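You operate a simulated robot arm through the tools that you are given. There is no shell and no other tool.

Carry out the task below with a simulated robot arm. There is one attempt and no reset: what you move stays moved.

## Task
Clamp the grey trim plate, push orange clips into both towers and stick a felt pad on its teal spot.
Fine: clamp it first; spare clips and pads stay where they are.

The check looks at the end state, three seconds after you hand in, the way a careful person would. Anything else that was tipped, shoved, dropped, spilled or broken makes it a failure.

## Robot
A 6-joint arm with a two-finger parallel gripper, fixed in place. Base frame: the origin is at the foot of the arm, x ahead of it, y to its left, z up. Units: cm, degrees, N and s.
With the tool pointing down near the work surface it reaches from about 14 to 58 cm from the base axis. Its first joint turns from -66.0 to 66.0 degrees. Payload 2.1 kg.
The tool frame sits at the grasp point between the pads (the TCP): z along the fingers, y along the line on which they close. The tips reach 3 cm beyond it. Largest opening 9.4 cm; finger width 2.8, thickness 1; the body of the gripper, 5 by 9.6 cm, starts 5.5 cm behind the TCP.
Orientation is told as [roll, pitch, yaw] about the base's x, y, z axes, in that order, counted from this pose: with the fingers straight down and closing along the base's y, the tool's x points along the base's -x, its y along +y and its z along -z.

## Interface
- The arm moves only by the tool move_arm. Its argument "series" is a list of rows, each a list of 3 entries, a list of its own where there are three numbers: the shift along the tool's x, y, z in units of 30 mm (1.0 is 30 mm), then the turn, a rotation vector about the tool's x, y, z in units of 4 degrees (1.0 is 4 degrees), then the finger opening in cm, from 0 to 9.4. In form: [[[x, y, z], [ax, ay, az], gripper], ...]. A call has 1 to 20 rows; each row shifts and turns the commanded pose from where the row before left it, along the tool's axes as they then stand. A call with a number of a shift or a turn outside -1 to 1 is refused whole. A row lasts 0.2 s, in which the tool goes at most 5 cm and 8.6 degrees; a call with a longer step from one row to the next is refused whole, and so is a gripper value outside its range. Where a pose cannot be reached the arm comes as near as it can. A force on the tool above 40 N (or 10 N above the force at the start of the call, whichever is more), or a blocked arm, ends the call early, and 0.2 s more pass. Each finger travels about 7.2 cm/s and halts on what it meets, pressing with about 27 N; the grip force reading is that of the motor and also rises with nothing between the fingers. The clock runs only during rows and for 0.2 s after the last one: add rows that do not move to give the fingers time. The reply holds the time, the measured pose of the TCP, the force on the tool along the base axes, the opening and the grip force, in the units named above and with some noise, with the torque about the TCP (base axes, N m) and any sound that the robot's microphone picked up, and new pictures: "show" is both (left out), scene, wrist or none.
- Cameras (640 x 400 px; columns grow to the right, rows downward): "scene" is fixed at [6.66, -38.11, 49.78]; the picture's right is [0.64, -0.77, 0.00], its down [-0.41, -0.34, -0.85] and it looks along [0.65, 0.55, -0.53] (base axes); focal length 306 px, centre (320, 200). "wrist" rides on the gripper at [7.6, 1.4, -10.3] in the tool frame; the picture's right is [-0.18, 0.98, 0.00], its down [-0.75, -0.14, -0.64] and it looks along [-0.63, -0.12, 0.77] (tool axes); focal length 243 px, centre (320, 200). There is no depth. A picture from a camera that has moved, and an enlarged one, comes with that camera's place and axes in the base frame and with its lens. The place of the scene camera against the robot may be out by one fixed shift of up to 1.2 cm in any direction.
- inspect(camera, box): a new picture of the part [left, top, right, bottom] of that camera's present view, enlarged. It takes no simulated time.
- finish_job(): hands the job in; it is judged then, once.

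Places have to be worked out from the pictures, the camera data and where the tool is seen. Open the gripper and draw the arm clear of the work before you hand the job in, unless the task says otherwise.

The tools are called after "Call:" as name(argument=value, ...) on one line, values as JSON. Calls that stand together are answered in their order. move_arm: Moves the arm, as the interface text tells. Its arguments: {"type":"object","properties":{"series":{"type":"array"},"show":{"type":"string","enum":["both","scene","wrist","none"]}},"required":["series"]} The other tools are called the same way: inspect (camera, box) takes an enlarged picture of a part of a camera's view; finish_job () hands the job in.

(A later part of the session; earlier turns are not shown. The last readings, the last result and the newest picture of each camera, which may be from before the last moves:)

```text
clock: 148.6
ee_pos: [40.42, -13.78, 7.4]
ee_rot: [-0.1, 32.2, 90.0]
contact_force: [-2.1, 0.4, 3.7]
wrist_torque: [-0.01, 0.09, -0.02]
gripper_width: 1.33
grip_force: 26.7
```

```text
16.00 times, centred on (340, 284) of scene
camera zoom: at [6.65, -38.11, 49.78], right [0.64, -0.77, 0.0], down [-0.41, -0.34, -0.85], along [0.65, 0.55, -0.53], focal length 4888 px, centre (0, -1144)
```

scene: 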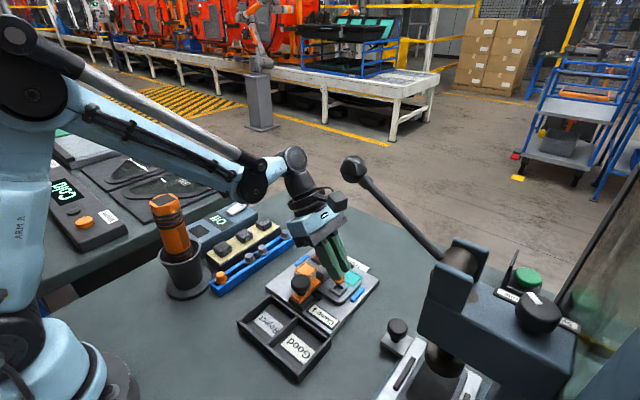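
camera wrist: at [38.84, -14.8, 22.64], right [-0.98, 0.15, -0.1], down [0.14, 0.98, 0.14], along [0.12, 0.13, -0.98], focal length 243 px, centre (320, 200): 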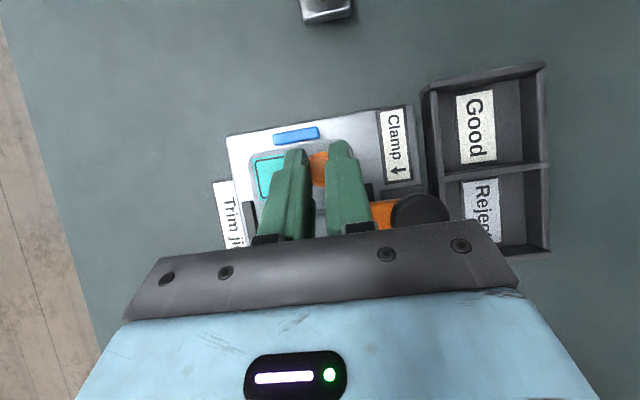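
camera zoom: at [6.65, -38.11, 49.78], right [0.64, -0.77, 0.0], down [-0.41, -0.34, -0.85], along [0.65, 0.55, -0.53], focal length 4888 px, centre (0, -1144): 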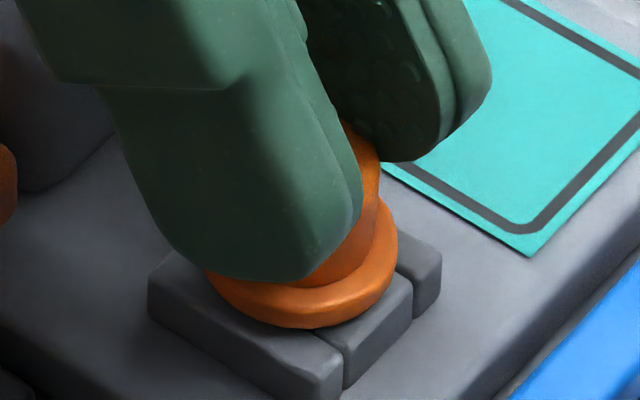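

Nearly seated (~2 mm), only 4 N. Pressing on.

Call:
move_arm(series=[[[-0.027, 0.005, 0.042], [0, 0, 0], 1.0], [[-0.02, 0, 0.03], [0, 0, 0], 1.0], [[0, 0, 0], [0, 0, 0], 1.0]], show="none")

Call:
inspect(camera="scene", box=[328, 272, 352, 296])

```text
clock: 149.4
ee_pos: [40.44, -13.84, 7.26]
ee_rot: [-0.1, 32.2, 90.0]
contact_force: [-4.0, 2.6, 23.7]
wrist_torque: [-0.15, 0.09, -0.05]
gripper_width: 1.36
grip_force: 27.0
```

```text
16.00 times, centred on (340, 284) of scene
camera zoom: at [6.65, -38.11, 49.79], right [0.64, -0.77, 0.0], down [-0.41, -0.34, -0.85], along [0.65, 0.55, -0.53], focal length 4888 px, centre (0, -1144)
```

zoom: 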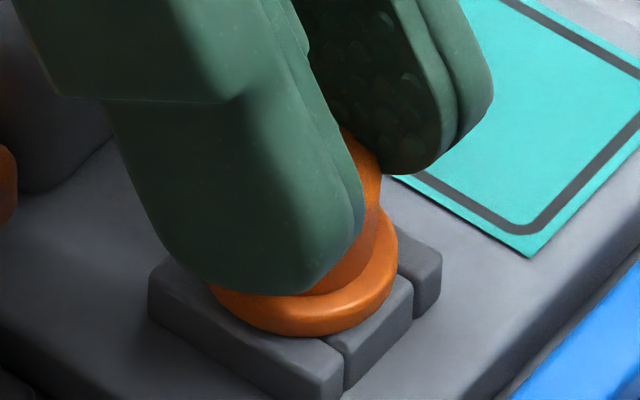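

Seated: 24 N and the flange is flush on the tower. I'll release, back out along the tool axis and inspect.

Call:
move_arm(series=[[[0.01, 0, -0.015], [0, 0, 0], 1.3], [[0, 0, 0], [0, 0, 0], 2.2], [[0, 0, 0], [0, 0, 0], 3.2], [[0, 0, -0.2], [0, 0, 0], 3.2], [[0, 0, -0.5], [0, 0, 0], 3.2], [[0, 0, -0.8], [0, 0, 0], 3.2], [[0, 0, 0], [0, 0, 0], 3.2]])

Call:
inspect(camera="scene", box=[325, 265, 360, 300])

Call:
inspect(camera="wrist", box=[260, 60, 380, 180])

```text
clock: 151.0
ee_pos: [40.37, -11.54, 11.09]
ee_rot: [-0.1, 32.1, 90.0]
contact_force: [-0.5, -0.3, -1.0]
wrist_torque: [0.01, 0.04, 0.0]
gripper_width: 3.2
grip_force: 0.2
camera wrist: at [38.99, -12.4, 23.81], right [-0.98, 0.16, -0.1], down [0.14, 0.98, 0.14], along [0.12, 0.13, -0.98], focal length 243 px, centre (320, 200)
```

scene: 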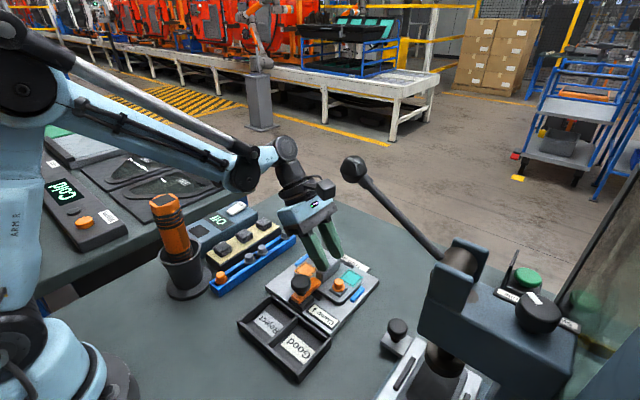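
wrist: 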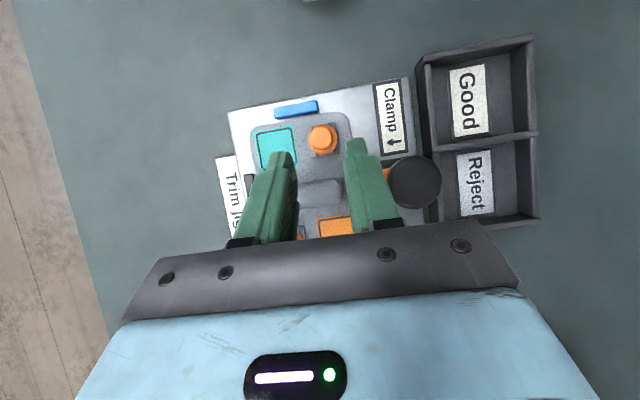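

```text
11.43 times, centred on (342, 282) of scene
camera zoom: at [6.66, -38.11, 49.78], right [0.64, -0.77, 0.0], down [-0.41, -0.34, -0.85], along [0.65, 0.55, -0.53], focal length 3492 px, centre (63, -743)
```

zoom: 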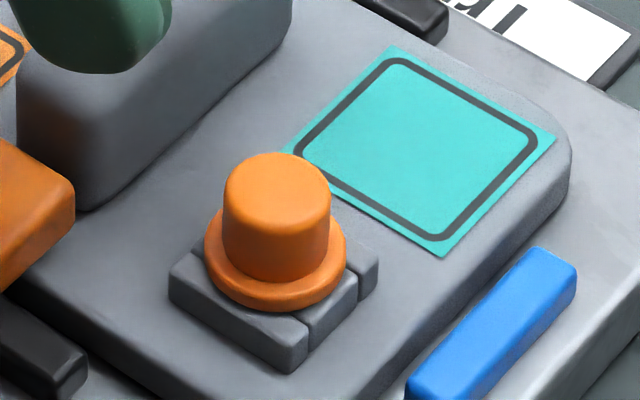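

```text
3.33 times, centred on (320, 120) of wrist
camera zoom: at [38.99, -12.4, 23.81], right [-0.98, 0.16, -0.1], down [0.14, 0.98, 0.14], along [0.12, 0.13, -0.98], focal length 809 px, centre (320, 467)
```

zoom: 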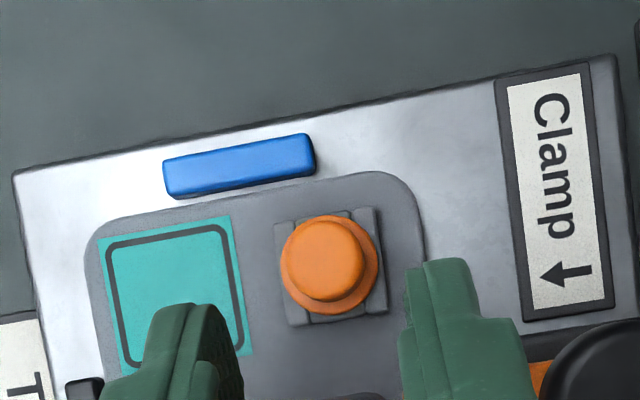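

The second clip is upright and flush in its tower. I'll bring the tool vertical, close the fingers and press on its cap as I did for the first one, to be sure it's fully home.

Call:
move_arm(series=[[[0, 0, 0], [0, -1, 0], 3.2], [[0, 0, 0], [0, -1, 0], 3.2], [[0, 0, 0], [0, -1, 0], 3.2], [[0, 0, 0], [0, -1, 0], 2.0], [[0, 0, 0], [0, -1, 0], 1.0], [[0, 0, 0], [0, -1, 0], 0.0], [[0, 0, 0], [0, -1, 0], 0.0], [[0, 0, 0], [0, -1, 0], 0.0], [[0.5, 0, 0.1], [0, 0, 0], 0.0], [[0.5, 0, 0.3], [0, 0, 0], 0.0], [[0, 0, 0.3], [0, 0, 0], 0.0], [[0, 0, 0], [0, 0, 0], 0.0]])

Call:
inspect(camera="scene", box=[322, 250, 362, 300])

Call:
inspect(camera="wrist", box=[260, 80, 380, 190])

```text
clock: 153.6
ee_pos: [40.37, -14.46, 8.99]
ee_rot: [-0.1, 0.1, 89.9]
contact_force: [0.8, 0.0, -0.3]
wrist_torque: [0.04, 0.02, -0.01]
gripper_width: 0.01
grip_force: 27.4
camera wrist: at [38.99, -22.01, 19.17], right [-0.98, 0.18, 0.0], down [0.14, 0.75, 0.64], along [0.12, 0.63, -0.77], focal length 243 px, centre (320, 200)
```

scene: 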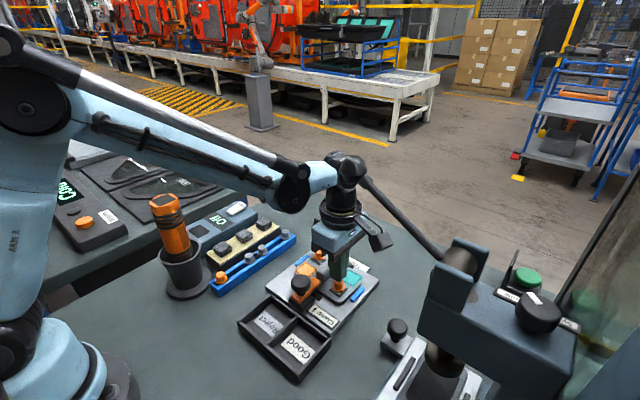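
wrist: 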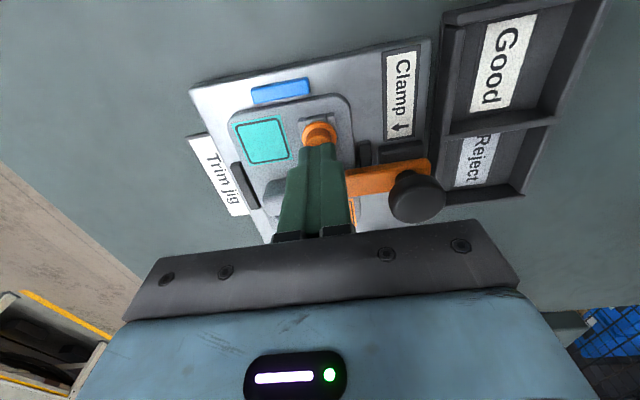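

```text
8.00 times, centred on (342, 275) of scene
camera zoom: at [6.66, -38.11, 49.78], right [0.64, -0.77, 0.0], down [-0.41, -0.34, -0.85], along [0.65, 0.55, -0.53], focal length 2444 px, centre (144, -400)
```

zoom: 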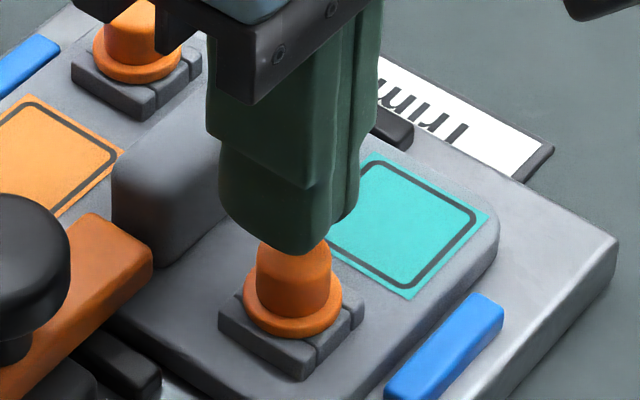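

```text
3.64 times, centred on (320, 135) of wrist
camera zoom: at [38.99, -22.01, 19.17], right [-0.98, 0.18, 0.0], down [0.14, 0.75, 0.64], along [0.12, 0.63, -0.77], focal length 882 px, centre (320, 436)
```

zoom: 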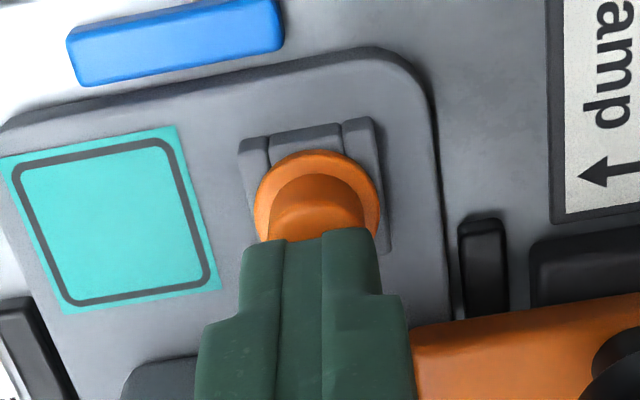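

Fingertips are right over the cap. Lowering gently until contact.

Call:
move_arm(series=[[[0.05, 0, 0.12], [0, 0, 0], 0.0], [[0, 0, 0.12], [0, 0, 0], 0.0], [[0, 0, 0.05], [0, 0, 0], 0.0], [[0, 0, 0], [0, 0, 0], 0.0]], show="none")

Call:
move_arm(series=[[[0, 0, 0.04], [0, 0, 0], 0.0], [[0, 0, 0.03], [0, 0, 0], 0.0], [[0, 0, 0], [0, 0, 0], 0.0]], show="none")

```text
clock: 154.6
ee_pos: [40.48, -14.59, 8.11]
ee_rot: [-0.1, 0.2, 89.9]
contact_force: [0.4, -0.2, 1.2]
wrist_torque: [0.02, -0.01, 0.02]
gripper_width: 0.0
grip_force: 27.3
```

```text
clock: 155.4
ee_pos: [40.38, -14.59, 7.9]
ee_rot: [-0.1, 0.1, 90.0]
contact_force: [0.8, -0.6, 27.0]
wrist_torque: [0.01, 0.01, -0.01]
gripper_width: 0.0
grip_force: 27.0
```

Contact at the same height as the first clip (27 N at z≈7.85). One tiny extra press to match, then lift off and look at the result.

Call:
move_arm(series=[[[0, 0, 0.01], [0, 0, 0], 0.0], [[0, 0, 0], [0, 0, 0], 0.0], [[0, 0, -0.2], [0, 0, 0], 0.0], [[0, 0, -0.5], [0, 0, 0], 0.0], [[-0.6, 0, -0.2], [0, 0, 0], 0.0], [[-0.9, 0, -0.3], [0, 0, 0], 0.0], [[-0.9, 0, -0.3], [0, 0, 0], 0.0], [[-0.9, 0, -0.3], [0, 0, 0], 0.0]])

Call:
inspect(camera="scene", box=[290, 240, 370, 310])

Call:
inspect(camera="scene", box=[328, 270, 356, 298])

```text
clock: 157.2
ee_pos: [40.31, -4.61, 13.18]
ee_rot: [-0.1, 0.2, 90.0]
contact_force: [0.6, -0.5, -0.3]
wrist_torque: [-0.02, -0.02, -0.01]
gripper_width: 0.0
grip_force: 26.9
camera wrist: at [38.96, -12.23, 23.43], right [-0.98, 0.18, 0.0], down [0.14, 0.75, 0.64], along [0.12, 0.63, -0.77], focal length 243 px, centre (320, 200)
```

scene: 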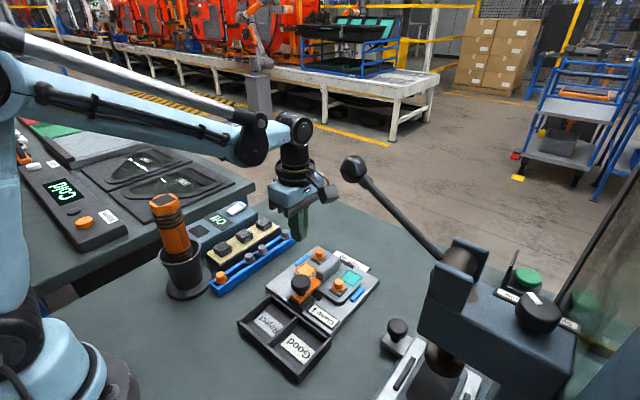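
wrist: 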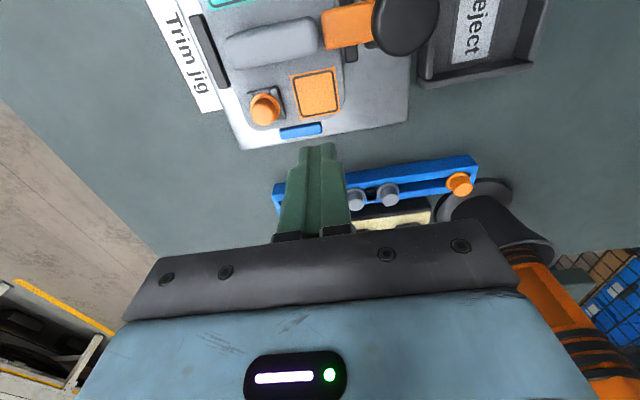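

```text
5.71 times, centred on (330, 275) of scene
camera zoom: at [6.66, -38.11, 49.78], right [0.64, -0.77, 0.0], down [-0.41, -0.34, -0.85], along [0.65, 0.55, -0.53], focal length 1746 px, centre (263, -229)
```

zoom: 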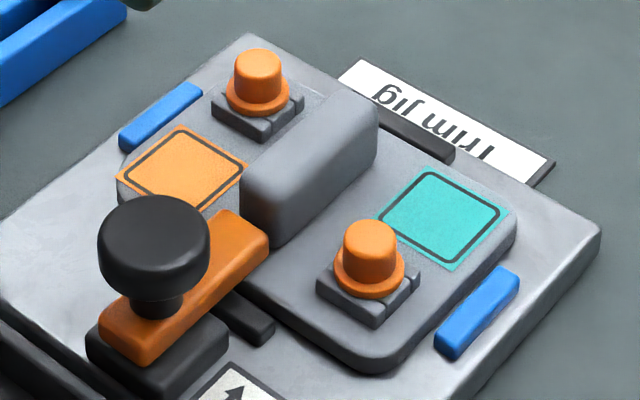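

```text
14.29 times, centred on (342, 284) of scene
camera zoom: at [6.66, -38.11, 49.78], right [0.64, -0.77, 0.0], down [-0.41, -0.34, -0.85], along [0.65, 0.55, -0.53], focal length 4365 px, centre (6, -1000)
```

zoom: 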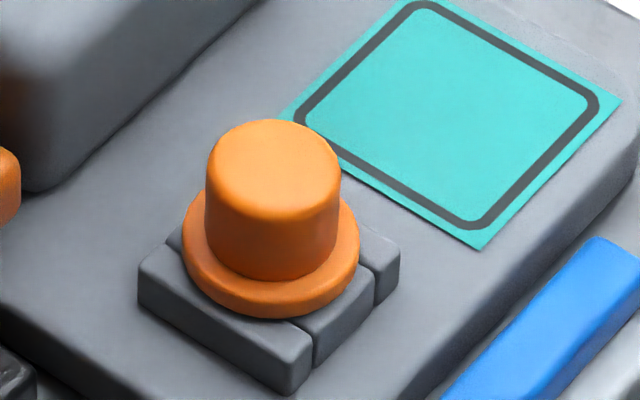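

Both clips are in and the clamp is set. Next the felt pad: I'll take the one at the far end of the strip (about (44.5, 11.5)). Moving above it with the fingers opening along x.

Call:
move_arm(series=[[[-0.895, -0.233, -0.15], [0, 0, 0], 1.0], [[-0.895, -0.233, -0.15], [0, 0, 0], 3.0], [[-0.895, -0.233, -0.1], [0, 0, 0], 5.0], [[-0.895, -0.233, 0], [0, 0, 0], 5.0], [[-0.895, -0.233, 0], [0, 0, 0], 5.0], [[-0.895, -0.233, 0], [0, 0, 0], 5.0], [[0, 0, 0], [0, 0, 0], 5.0]])

Call:
inspect(camera="wrist", box=[220, 20, 420, 200])

Call:
inspect(camera="scene", box=[190, 180, 310, 290])

```text
clock: 158.8
ee_pos: [44.61, 11.56, 14.37]
ee_rot: [-0.1, 0.0, 90.0]
contact_force: [0.1, 0.5, -0.4]
wrist_torque: [0.02, 0.03, -0.02]
gripper_width: 5.01
grip_force: 0.0
camera wrist: at [43.24, 3.95, 24.66], right [-0.98, 0.18, 0.0], down [0.14, 0.75, 0.64], along [0.12, 0.63, -0.77], focal length 243 px, centre (320, 200)
```

scene: 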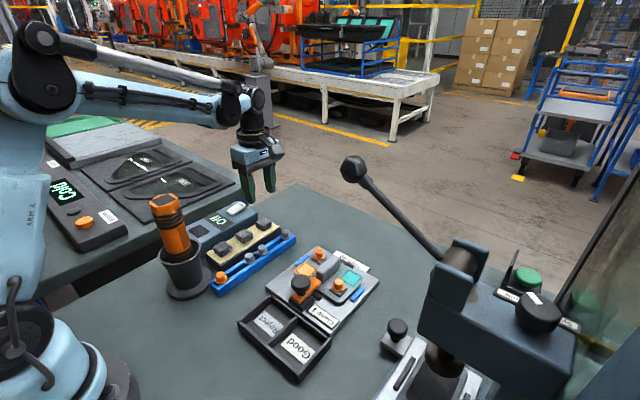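
wrist: 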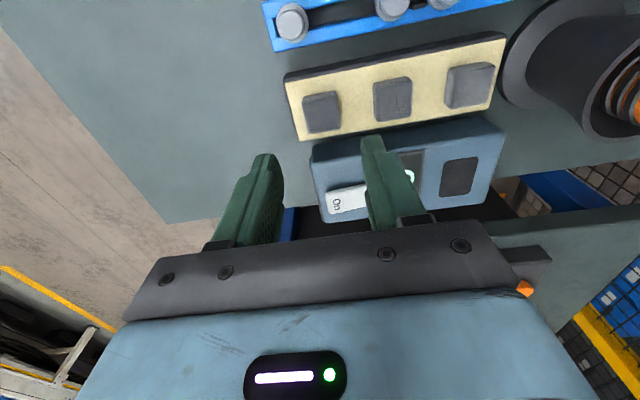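

```text
2.22 times, centred on (320, 110) of wrist
camera zoom: at [43.24, 3.95, 24.66], right [-0.98, 0.18, 0.0], down [0.14, 0.75, 0.64], along [0.12, 0.63, -0.77], focal length 539 px, centre (320, 400)
```

zoom: 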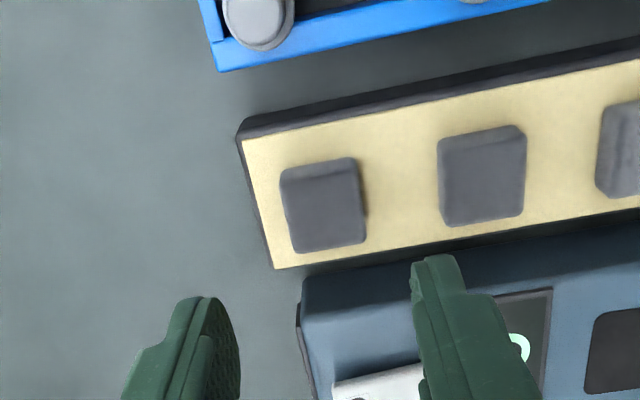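

```text
3.64 times, centred on (250, 235) of scene
camera zoom: at [6.66, -38.11, 49.78], right [0.64, -0.77, 0.0], down [-0.41, -0.34, -0.85], along [0.65, 0.55, -0.53], focal length 1111 px, centre (574, 73)
```

zoom: 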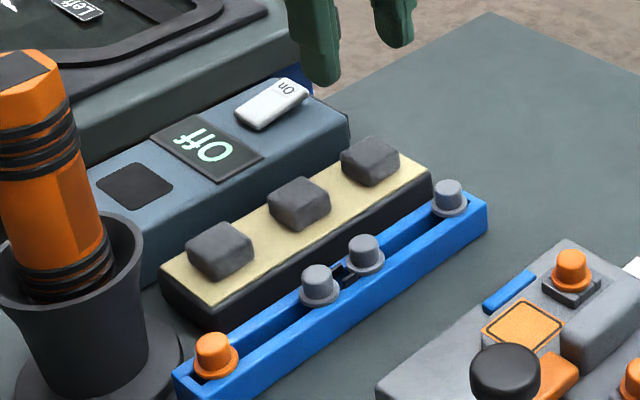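

Pad centre is at about (44.49, 11.55), ~3 cm square, aligned with the axes. I'll shift 1.5 mm, narrow the fingers to 4.2 cm and lower to z≈8.

Call:
move_arm(series=[[[0, 0.05, 0.7], [0, 0, 0], 4.2], [[0, 0, 0.7], [0, 0, 0], 4.2], [[0, 0, 0.7], [0, 0, 0], 4.2], [[0, 0, 0], [0, 0, 0], 4.2]])

Call:
inspect(camera="wrist", box=[240, 70, 400, 200])

Call:
inspect(camera="scene", box=[230, 190, 310, 260])

```text
clock: 159.8
ee_pos: [44.47, 11.52, 8.18]
ee_rot: [-0.1, 0.1, 89.9]
contact_force: [0.0, -0.2, 0.9]
wrist_torque: [0.01, -0.02, -0.02]
gripper_width: 4.2
grip_force: 0.0
camera wrist: at [43.1, 3.94, 18.37], right [-0.98, 0.18, 0.0], down [0.14, 0.75, 0.64], along [0.12, 0.63, -0.77], focal length 243 px, centre (320, 200)
```

scene: 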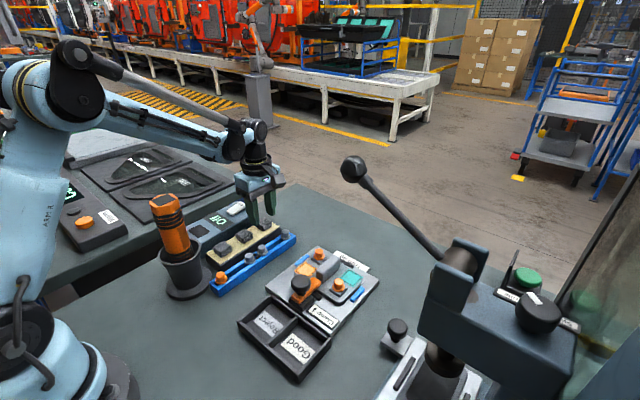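
wrist: 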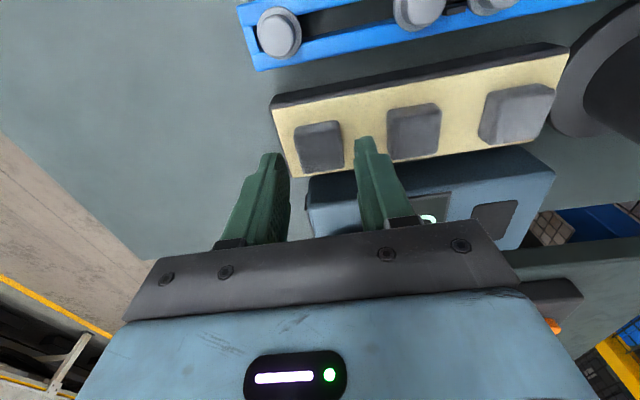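

```text
3.08 times, centred on (320, 135) of wrist
camera zoom: at [43.1, 3.94, 18.37], right [-0.98, 0.18, 0.0], down [0.14, 0.75, 0.64], along [0.12, 0.63, -0.77], focal length 746 px, centre (320, 400)
```

zoom: 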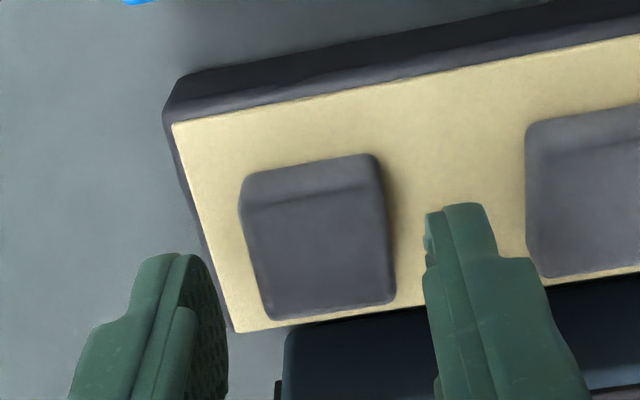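

```text
5.71 times, centred on (270, 225) of scene
camera zoom: at [6.66, -38.11, 49.78], right [0.64, -0.77, 0.0], down [-0.41, -0.34, -0.85], along [0.65, 0.55, -0.53], focal length 1746 px, centre (606, 57)
```

zoom: 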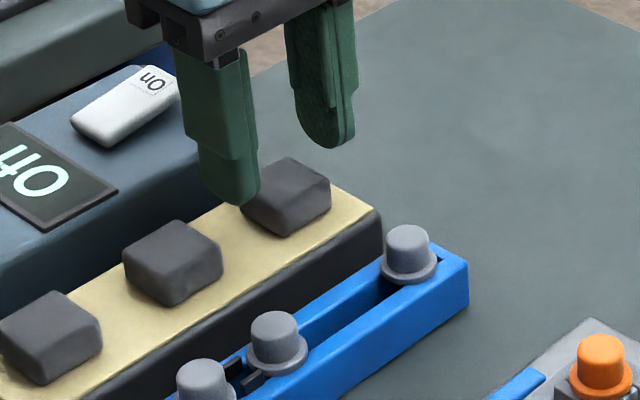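

The pad sits between the fingers; its top is at z≈4.2 and the backing at ≈2.6. I'll lower to TCP z≈6.6 and recheck before going further.

Call:
move_arm(series=[[[-0.02, 0.01, 0.25], [0, 0, 0], 4.2], [[0, 0, 0.25], [0, 0, 0], 4.2], [[0, 0, 0], [0, 0, 0], 4.2]], show="none")

Call:
inspect(camera="wrist", box=[240, 70, 400, 200])

Call:
inspect(camera="scene", box=[235, 195, 295, 250])

```text
clock: 160.6
ee_pos: [44.48, 11.52, 6.52]
ee_rot: [-0.1, 0.1, 89.9]
contact_force: [-0.3, -0.1, -0.7]
wrist_torque: [-0.04, 0.01, -0.01]
gripper_width: 4.22
grip_force: 0.1
```

```text
3.08 times, centred on (320, 135) of wrist
camera zoom: at [43.06, 3.98, 16.83], right [-0.98, 0.18, 0.0], down [0.14, 0.75, 0.64], along [0.12, 0.63, -0.77], focal length 746 px, centre (320, 400)
```

zoom: 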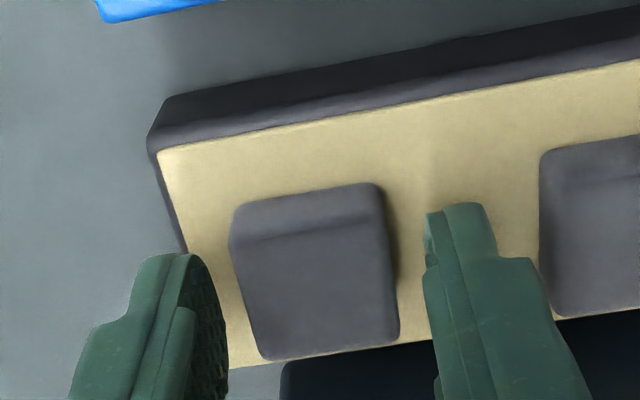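

```text
7.27 times, centred on (265, 222) of scene
camera zoom: at [6.66, -38.11, 49.78], right [0.64, -0.77, 0.0], down [-0.41, -0.34, -0.85], along [0.65, 0.55, -0.53], focal length 2222 px, centre (720, 36)
```

zoom: 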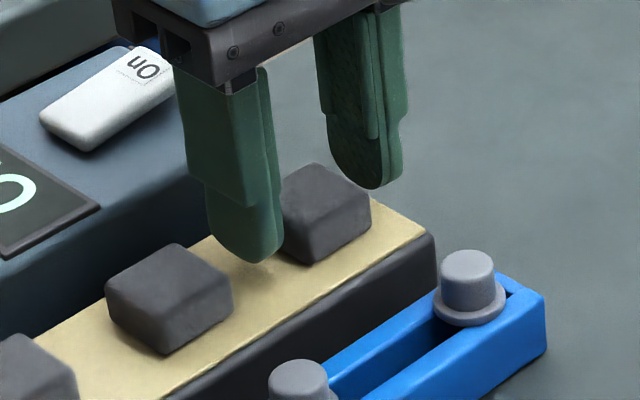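

Tips are ~6 mm above the backing and centred on the pad. I'll lower 2.5 mm more and close on the pad's sides.

Call:
move_arm(series=[[[0.03, 0, 0.085], [0, 0, 0], 4.2], [[0, 0, 0], [0, 0, 0], 3.4], [[0, 0, 0], [0, 0, 0], 2.7], [[0, 0, 0], [0, 0, 0], 2.5], [[0, 0, 0], [0, 0, 0], 2.5]], show="none")

Call:
inspect(camera="wrist", box=[240, 70, 400, 200])

Call:
inspect(camera="scene", box=[235, 195, 295, 250])

```text
clock: 161.8
ee_pos: [44.48, 11.49, 6.37]
ee_rot: [-0.1, 0.2, 90.0]
contact_force: [5.2, -0.2, 1.4]
wrist_torque: [0.01, -0.13, 0.01]
gripper_width: 2.74
grip_force: 26.7
```

```text
3.08 times, centred on (320, 135) of wrist
camera zoom: at [43.07, 3.87, 16.61], right [-0.98, 0.18, 0.0], down [0.14, 0.75, 0.64], along [0.12, 0.63, -0.77], focal length 746 px, centre (320, 400)
```

zoom: 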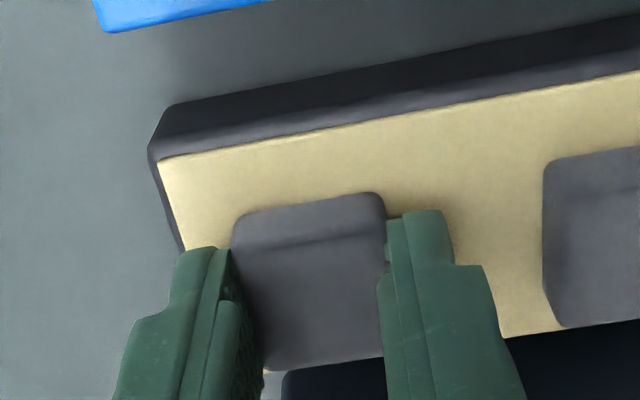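

```text
7.27 times, centred on (265, 222) of scene
camera zoom: at [6.66, -38.11, 49.78], right [0.64, -0.77, 0.0], down [-0.41, -0.34, -0.85], along [0.65, 0.55, -0.53], focal length 2222 px, centre (720, 36)
```

zoom: 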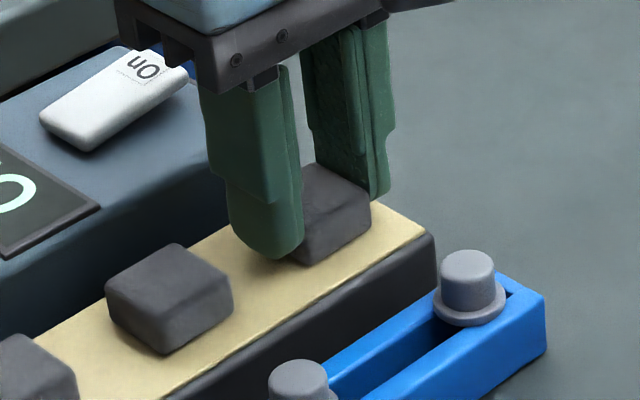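

The pad is gripped (2.74 cm, 27 N). Lifting slowly and checking that only the pad comes up.

Call:
move_arm(series=[[[0, 0, 0], [0, 0, 0], 2.4], [[0, 0, -0.1], [0, 0, 0], 2.4], [[0, 0, -0.15], [0, 0, 0], 2.4], [[0, 0, -0.25], [0, 0, 0], 2.4], [[0, 0, 0], [0, 0, 0], 2.4]], show="none")

Call:
inspect(camera="wrist", box=[240, 70, 400, 200])

Call:
inspect(camera="scene", box=[235, 195, 295, 250])

```text
clock: 163.0
ee_pos: [44.53, 11.43, 7.82]
ee_rot: [-0.1, 0.1, 90.0]
contact_force: [0.8, 0.0, -1.4]
wrist_torque: [0.01, -0.02, 0.03]
gripper_width: 2.73
grip_force: 26.9
```

```text
3.08 times, centred on (320, 135) of wrist
camera zoom: at [43.03, 3.89, 18.16], right [-0.98, 0.18, 0.0], down [0.14, 0.75, 0.64], along [0.12, 0.63, -0.77], focal length 746 px, centre (320, 400)
```

zoom: 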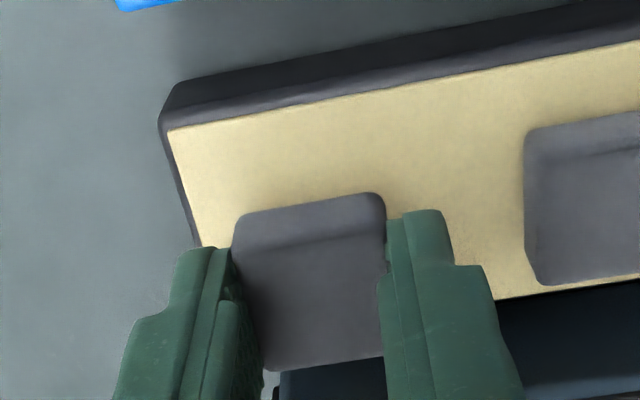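

```text
7.27 times, centred on (265, 222) of scene
camera zoom: at [6.66, -38.11, 49.78], right [0.64, -0.77, 0.0], down [-0.41, -0.34, -0.85], along [0.65, 0.55, -0.53], focal length 2222 px, centre (720, 36)
```

zoom: 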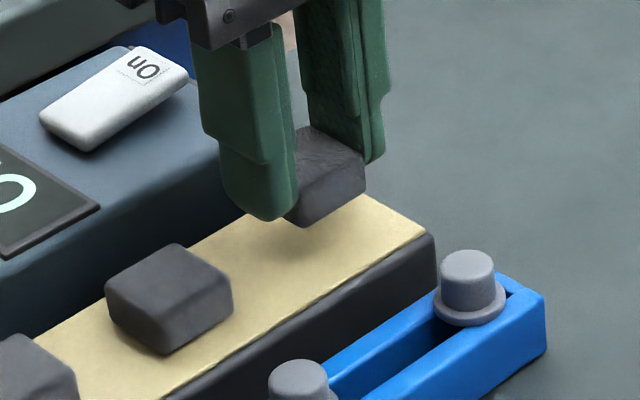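

Only the pad came up. I'll raise it and carry it across to the teal spot, about (44.7, -14.7), coming down to z≈9.5 on the way.

Call:
move_arm(series=[[[0, 0, -0.6], [0, 0, 0], 2.4], [[0.1, 0, -0.9], [0, 0, 0], 2.4], [[0.6, 0, -0.2], [0, 0, 0], 2.4], [[0.75, 0, 0], [0, 0, 0], 2.4], [[0.75, 0, 0], [0, 0, 0], 2.4], [[0.75, 0, 0], [0, 0, 0], 2.4], [[0.75, 0, 0], [0, 0, 0], 2.4], [[0.75, 0, 0], [0, 0, 0], 2.4], [[0.75, 0, 0], [0, 0, 0], 2.4], [[0.75, 0, 0.2], [0, 0, 0], 2.4], [[0.75, 0, 0.3], [0, 0, 0], 2.4], [[0.75, 0, 0.35], [0, 0, 0], 2.4], [[0.75, 0, 0.35], [0, 0, 0], 2.4], [[0.55, -0.09, 0], [0, 0, 0], 2.4], [[0, 0, 0], [0, 0, 0], 2.4]])

Call:
inspect(camera="wrist", box=[220, 60, 420, 200])

Call:
inspect(camera="scene", box=[310, 230, 390, 300])

```text
clock: 166.2
ee_pos: [44.84, -14.96, 9.3]
ee_rot: [-0.2, 0.0, 90.1]
contact_force: [0.2, -0.4, 0.2]
wrist_torque: [-0.01, -0.02, 0.0]
gripper_width: 2.73
grip_force: 26.7
camera wrist: at [43.39, -22.46, 19.59], right [-0.98, 0.18, 0.0], down [0.14, 0.75, 0.64], along [0.12, 0.63, -0.77], focal length 243 px, centre (320, 200)
```

scene: 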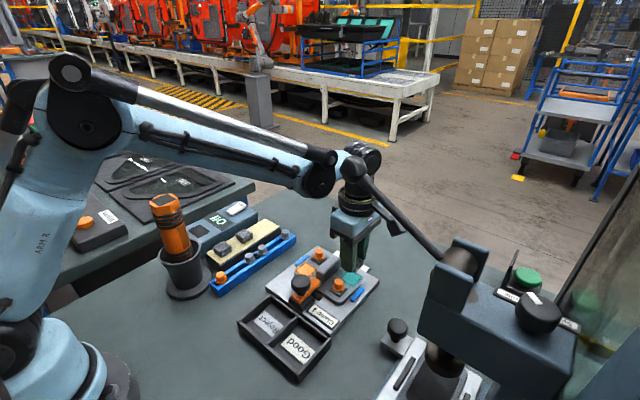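
wrist: 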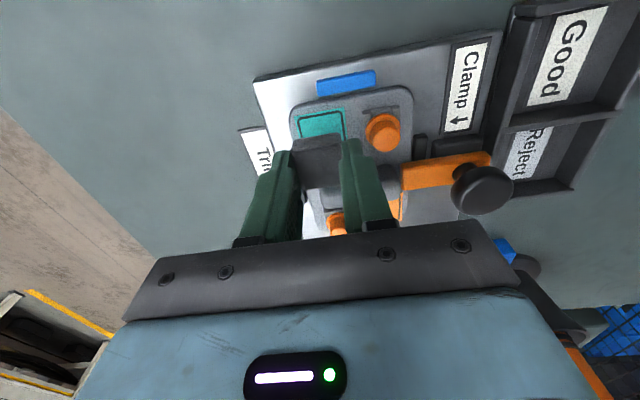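

```text
2.86 times, centred on (320, 130) of wrist
camera zoom: at [43.39, -22.46, 19.59], right [-0.98, 0.18, 0.0], down [0.14, 0.75, 0.64], along [0.12, 0.63, -0.77], focal length 693 px, centre (320, 400)
```

zoom: 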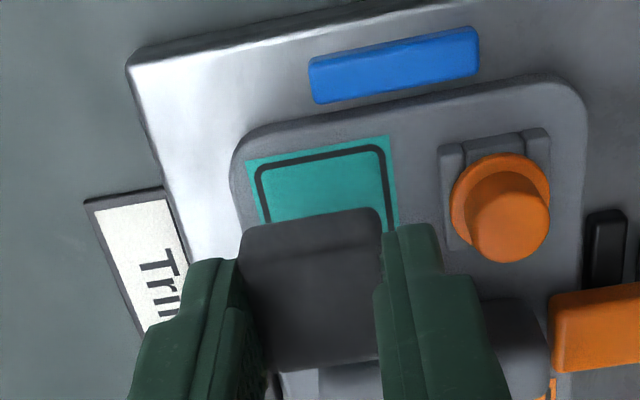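

```text
5.71 times, centred on (350, 265) of scene
camera zoom: at [6.66, -38.11, 49.78], right [0.64, -0.77, 0.0], down [-0.41, -0.34, -0.85], along [0.65, 0.55, -0.53], focal length 1746 px, centre (149, -171)
```

zoom: 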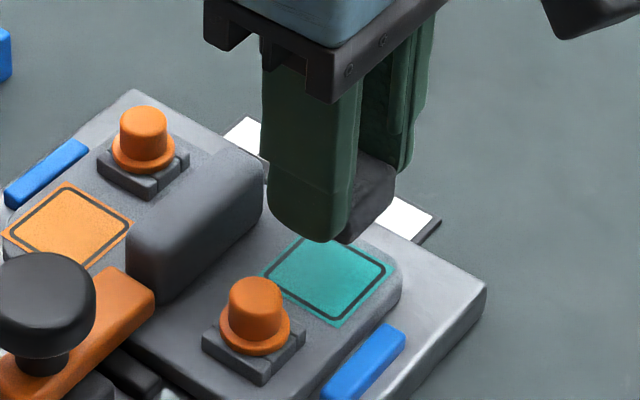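

The pad is over the teal spot; I'll correct (-1.4, +2.3) mm and lower to TCP z≈7 to check the alignment.

Call:
move_arm(series=[[[-0.077, 0.047, 0.3], [0, 0, 0], 2.4], [[0, 0, 0.3], [0, 0, 0], 2.4], [[0, 0, 0.16], [0, 0, 0], 2.4], [[0, 0, 0], [0, 0, 0], 2.4]], show="none")

Call:
inspect(camera="wrist", box=[240, 80, 400, 210])

Call:
inspect(camera="scene", box=[330, 250, 380, 300])

```text
clock: 167.2
ee_pos: [44.56, -14.58, 6.98]
ee_rot: [-0.1, 0.1, 90.1]
contact_force: [0.2, -0.5, 0.0]
wrist_torque: [-0.01, 0.0, -0.02]
gripper_width: 2.75
grip_force: 27.2
```

```text
3.08 times, centred on (320, 145) of wrist
camera zoom: at [43.2, -22.16, 17.29], right [-0.98, 0.18, 0.0], down [0.14, 0.75, 0.64], along [0.12, 0.63, -0.77], focal length 746 px, centre (320, 369)
```

zoom: 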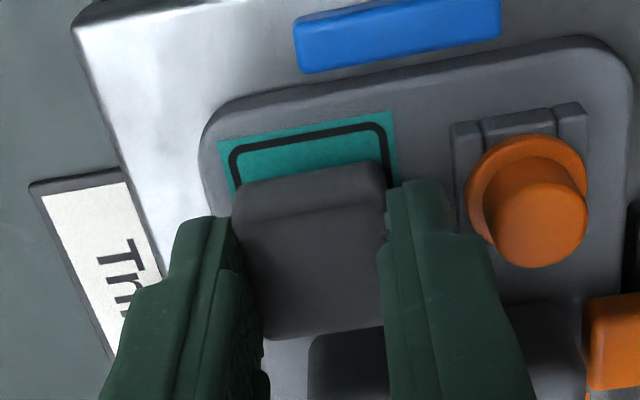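

```text
8.00 times, centred on (355, 275) of scene
camera zoom: at [6.66, -38.11, 49.78], right [0.64, -0.77, 0.0], down [-0.41, -0.34, -0.85], along [0.65, 0.55, -0.53], focal length 2444 px, centre (40, -400)
```

zoom: 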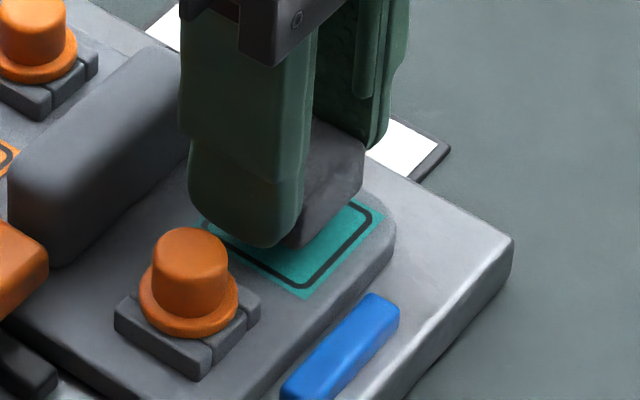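

Aligned: the pad will land inside the teal border with ~3 mm margin all round. Lowering in small steps until it touches.

Call:
move_arm(series=[[[0.01, -0.01, 0.12], [0, 0, 0], 2.4], [[0, 0, 0.1], [0, 0, 0], 2.4], [[0, 0, 0], [0, 0, 0], 2.4]], show="none")

Call:
inspect(camera="scene", box=[335, 260, 375, 300])

Call:
inspect(camera="wrist", box=[240, 80, 400, 210])

```text
clock: 168.0
ee_pos: [44.63, -14.63, 6.56]
ee_rot: [0.0, 0.2, 90.1]
contact_force: [0.2, -0.4, 0.1]
wrist_torque: [-0.01, 0.01, 0.01]
gripper_width: 2.69
grip_force: 27.3
```

```text
10.00 times, centred on (355, 280) of scene
camera zoom: at [6.66, -38.11, 49.78], right [0.64, -0.77, 0.0], down [-0.41, -0.34, -0.85], along [0.65, 0.55, -0.53], focal length 3055 px, centre (-30, -600)
```

zoom: 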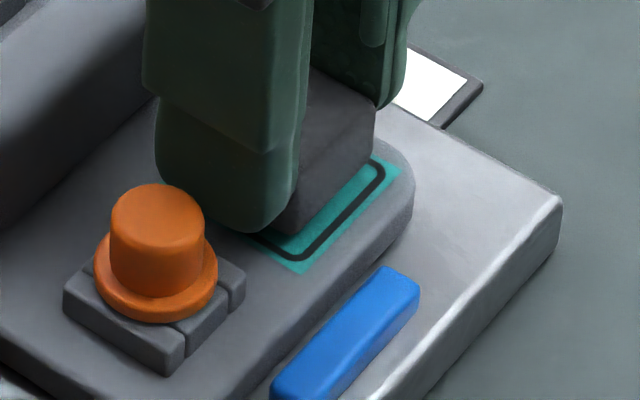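

```text
3.08 times, centred on (320, 145) of wrist
camera zoom: at [43.22, -22.18, 16.67], right [-0.98, 0.18, 0.0], down [0.14, 0.75, 0.64], along [0.12, 0.63, -0.77], focal length 746 px, centre (320, 369)
```

zoom: 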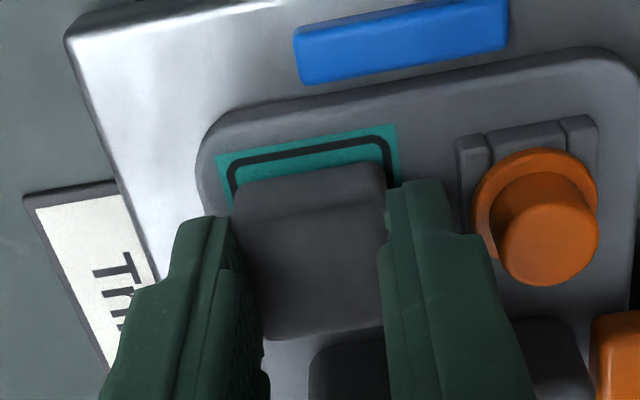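

Call:
move_arm(series=[[[0.02, -0.017, 0.09], [0, 0, 0], 2.4], [[0, 0, 0.09], [0, 0, 0], 2.4], [[0, 0, 0], [0, 0, 0], 2.4]], show="none")

Call:
inspect(camera="scene", box=[335, 260, 375, 300])

```text
clock: 168.8
ee_pos: [44.62, -14.76, 6.03]
ee_rot: [-0.1, 0.2, 90.1]
contact_force: [-4.0, -5.8, 38.0]
wrist_torque: [-0.12, 0.16, 0.01]
gripper_width: 2.78
grip_force: 26.7
```

```text
10.00 times, centred on (355, 280) of scene
camera zoom: at [6.64, -38.11, 49.79], right [0.64, -0.77, 0.0], down [-0.41, -0.34, -0.85], along [0.65, 0.55, -0.53], focal length 3055 px, centre (-30, -600)
```

zoom: 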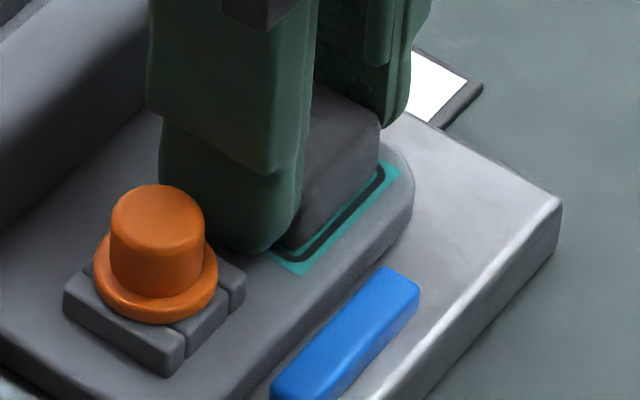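

The pad is down on the teal spot with 38 N of pressing force. Checking its placement before releasing.

Call:
inspect(camera="wrist", box=[240, 80, 400, 210])

Call:
inspect(camera="scene", box=[342, 264, 372, 292])

```text
3.08 times, centred on (320, 145) of wrist
camera zoom: at [43.22, -22.28, 16.23], right [-0.98, 0.18, 0.0], down [0.14, 0.76, 0.64], along [0.12, 0.63, -0.77], focal length 746 px, centre (320, 369)
```

zoom: 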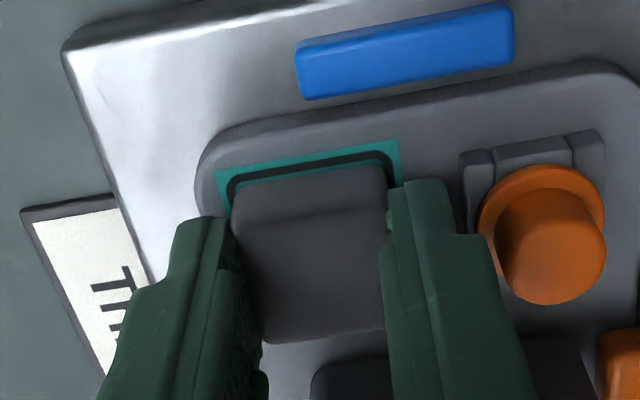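

```text
14.29 times, centred on (357, 278) of scene
camera zoom: at [6.64, -38.11, 49.79], right [0.64, -0.77, 0.0], down [-0.41, -0.34, -0.85], along [0.65, 0.55, -0.53], focal length 4365 px, centre (-209, -914)
```

zoom: 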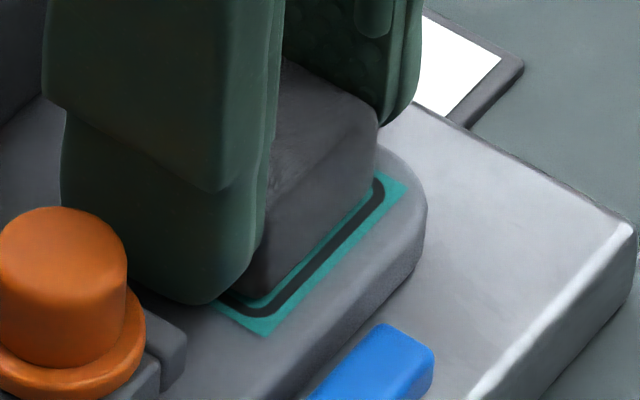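

The pad is centred: an even ~3 mm teal margin shows. I'll hold the pressure a moment, then open just enough to clear the clip and lift straight up.

Call:
move_arm(series=[[[0, 0, 0], [0, 0, 0], 2.4], [[0, 0, 0], [0, 0, 0], 2.4], [[0, 0, -0.02], [0, 0, 0], 2.6], [[0, 0, 0], [0, 0, 0], 3.0], [[0, 0, 0], [0, 0, 0], 3.3], [[0, 0, 0], [0, 0, 0], 3.3], [[0, 0, -0.2], [0, 0, 0], 3.3], [[0, 0, -0.5], [0, 0, 0], 3.3], [[0, 0, -0.5], [0, 0, 0], 3.3]])

Call:
inspect(camera="scene", box=[330, 250, 380, 300])

Call:
inspect(camera="wrist", box=[240, 50, 400, 200])

```text
clock: 170.8
ee_pos: [44.72, -14.61, 9.64]
ee_rot: [-0.2, 0.1, 90.0]
contact_force: [-1.3, -0.9, 0.2]
wrist_torque: [0.01, 0.01, 0.01]
gripper_width: 3.33
grip_force: 0.1
camera wrist: at [43.27, -22.24, 19.81], right [-0.98, 0.18, 0.0], down [0.14, 0.75, 0.64], along [0.12, 0.63, -0.77], focal length 243 px, centre (320, 200)
```

scene: 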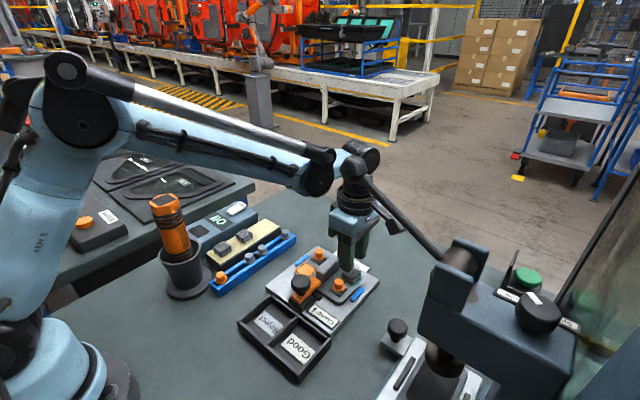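
wrist: 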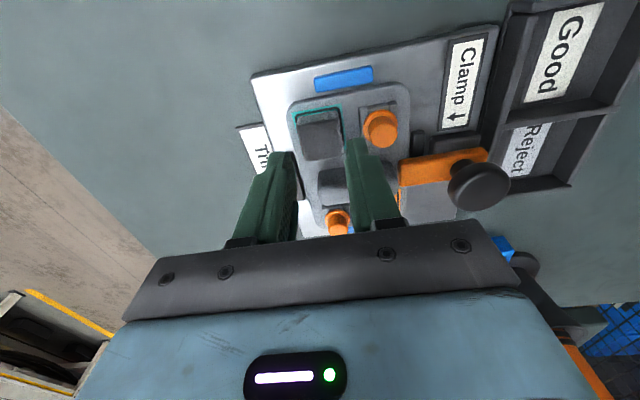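

```text
8.00 times, centred on (355, 275) of scene
camera zoom: at [6.66, -38.11, 49.78], right [0.64, -0.77, 0.0], down [-0.41, -0.34, -0.85], along [0.65, 0.55, -0.53], focal length 2444 px, centre (40, -400)
```

zoom: 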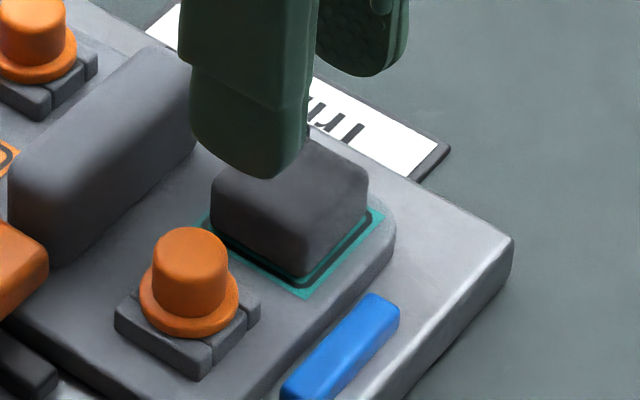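

```text
2.67 times, centred on (320, 125) of wrist
camera zoom: at [43.27, -22.24, 19.81], right [-0.98, 0.18, 0.0], down [0.14, 0.75, 0.64], along [0.12, 0.63, -0.77], focal length 647 px, centre (320, 400)
```

zoom: 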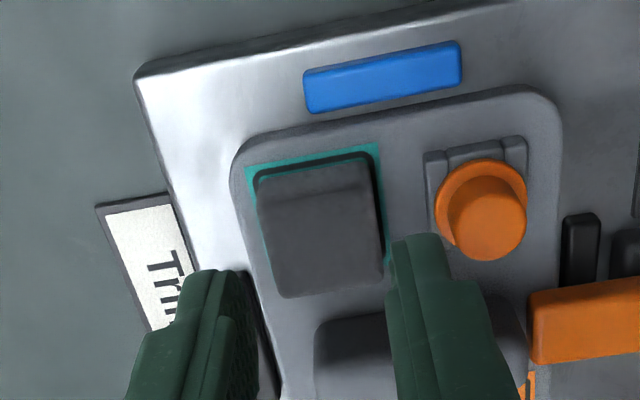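

The pad sits squarely on the teal spot. Now I'll draw the arm clear: back in +y and up, with the gripper open.

Call:
move_arm(series=[[[-0.5, 0, -0.2], [0, 0, 0], 3.3], [[-0.8, 0, -0.3], [0, 0, 0], 5.0], [[-0.8, 0.1, -0.4], [0, 0, 0], 7.0], [[-0.8, 0.2, -0.6], [0, 0, 0], 9.0], [[-0.8, 0.3, -0.7], [0, 0, 0], 9.3], [[-0.7, 0.4, -0.8], [0, 0, 0], 9.3], [[-0.6, 0.4, -0.8], [0, 0, 0], 9.3], [[-0.5, 0.4, -0.8], [0, 0, 0], 9.3], [[-0.4, 0.4, -0.8], [0, 0, 0], 9.3], [[0, 0, 0], [0, 0, 0], 9.3]])

Call:
inspect(camera="scene", box=[270, 230, 390, 340])

Call:
inspect(camera="scene", box=[140, 180, 310, 310])

```text
clock: 173.0
ee_pos: [38.15, 2.98, 25.89]
ee_rot: [0.0, 0.2, 90.0]
contact_force: [-0.5, 0.3, 0.4]
wrist_torque: [0.01, 0.01, 0.02]
gripper_width: 9.29
grip_force: 0.0
camera wrist: at [36.59, -4.58, 36.05], right [-0.98, 0.18, 0.0], down [0.14, 0.75, 0.64], along [0.12, 0.63, -0.77], focal length 243 px, centre (320, 200)
```

scene: 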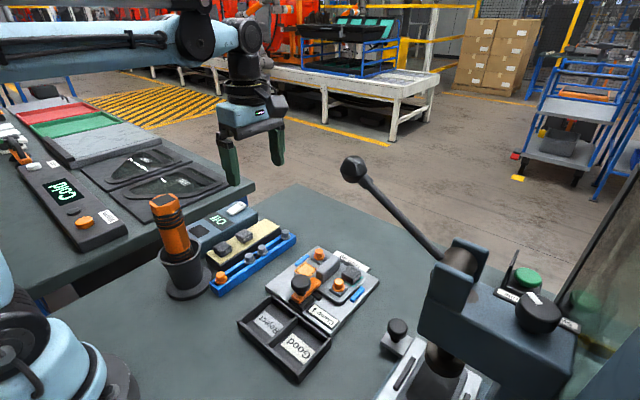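
wrist: 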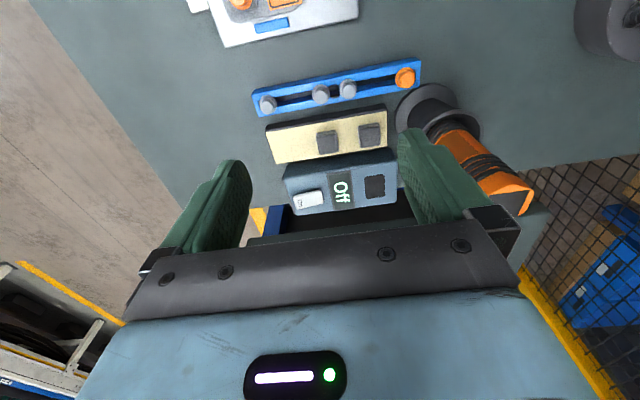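

```text
3.64 times, centred on (330, 285) of scene
camera zoom: at [6.66, -38.11, 49.78], right [0.64, -0.77, 0.0], down [-0.41, -0.34, -0.85], along [0.65, 0.55, -0.53], focal length 1111 px, centre (284, -109)
```

zoom: 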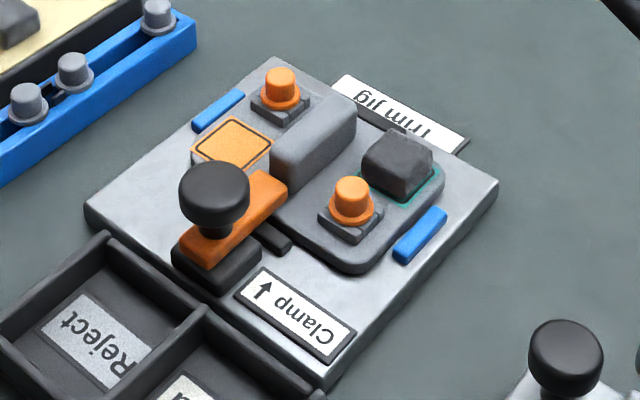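

```text
3.08 times, centred on (225, 245) of scene
camera zoom: at [6.66, -38.11, 49.78], right [0.64, -0.77, 0.0], down [-0.41, -0.34, -0.85], along [0.65, 0.55, -0.53], focal length 940 px, centre (612, 62)
```

zoom: 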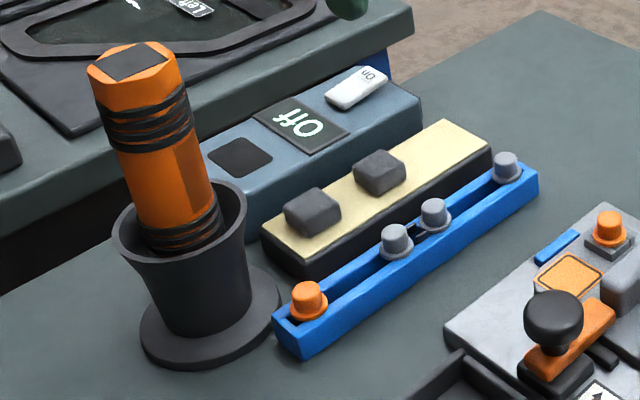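

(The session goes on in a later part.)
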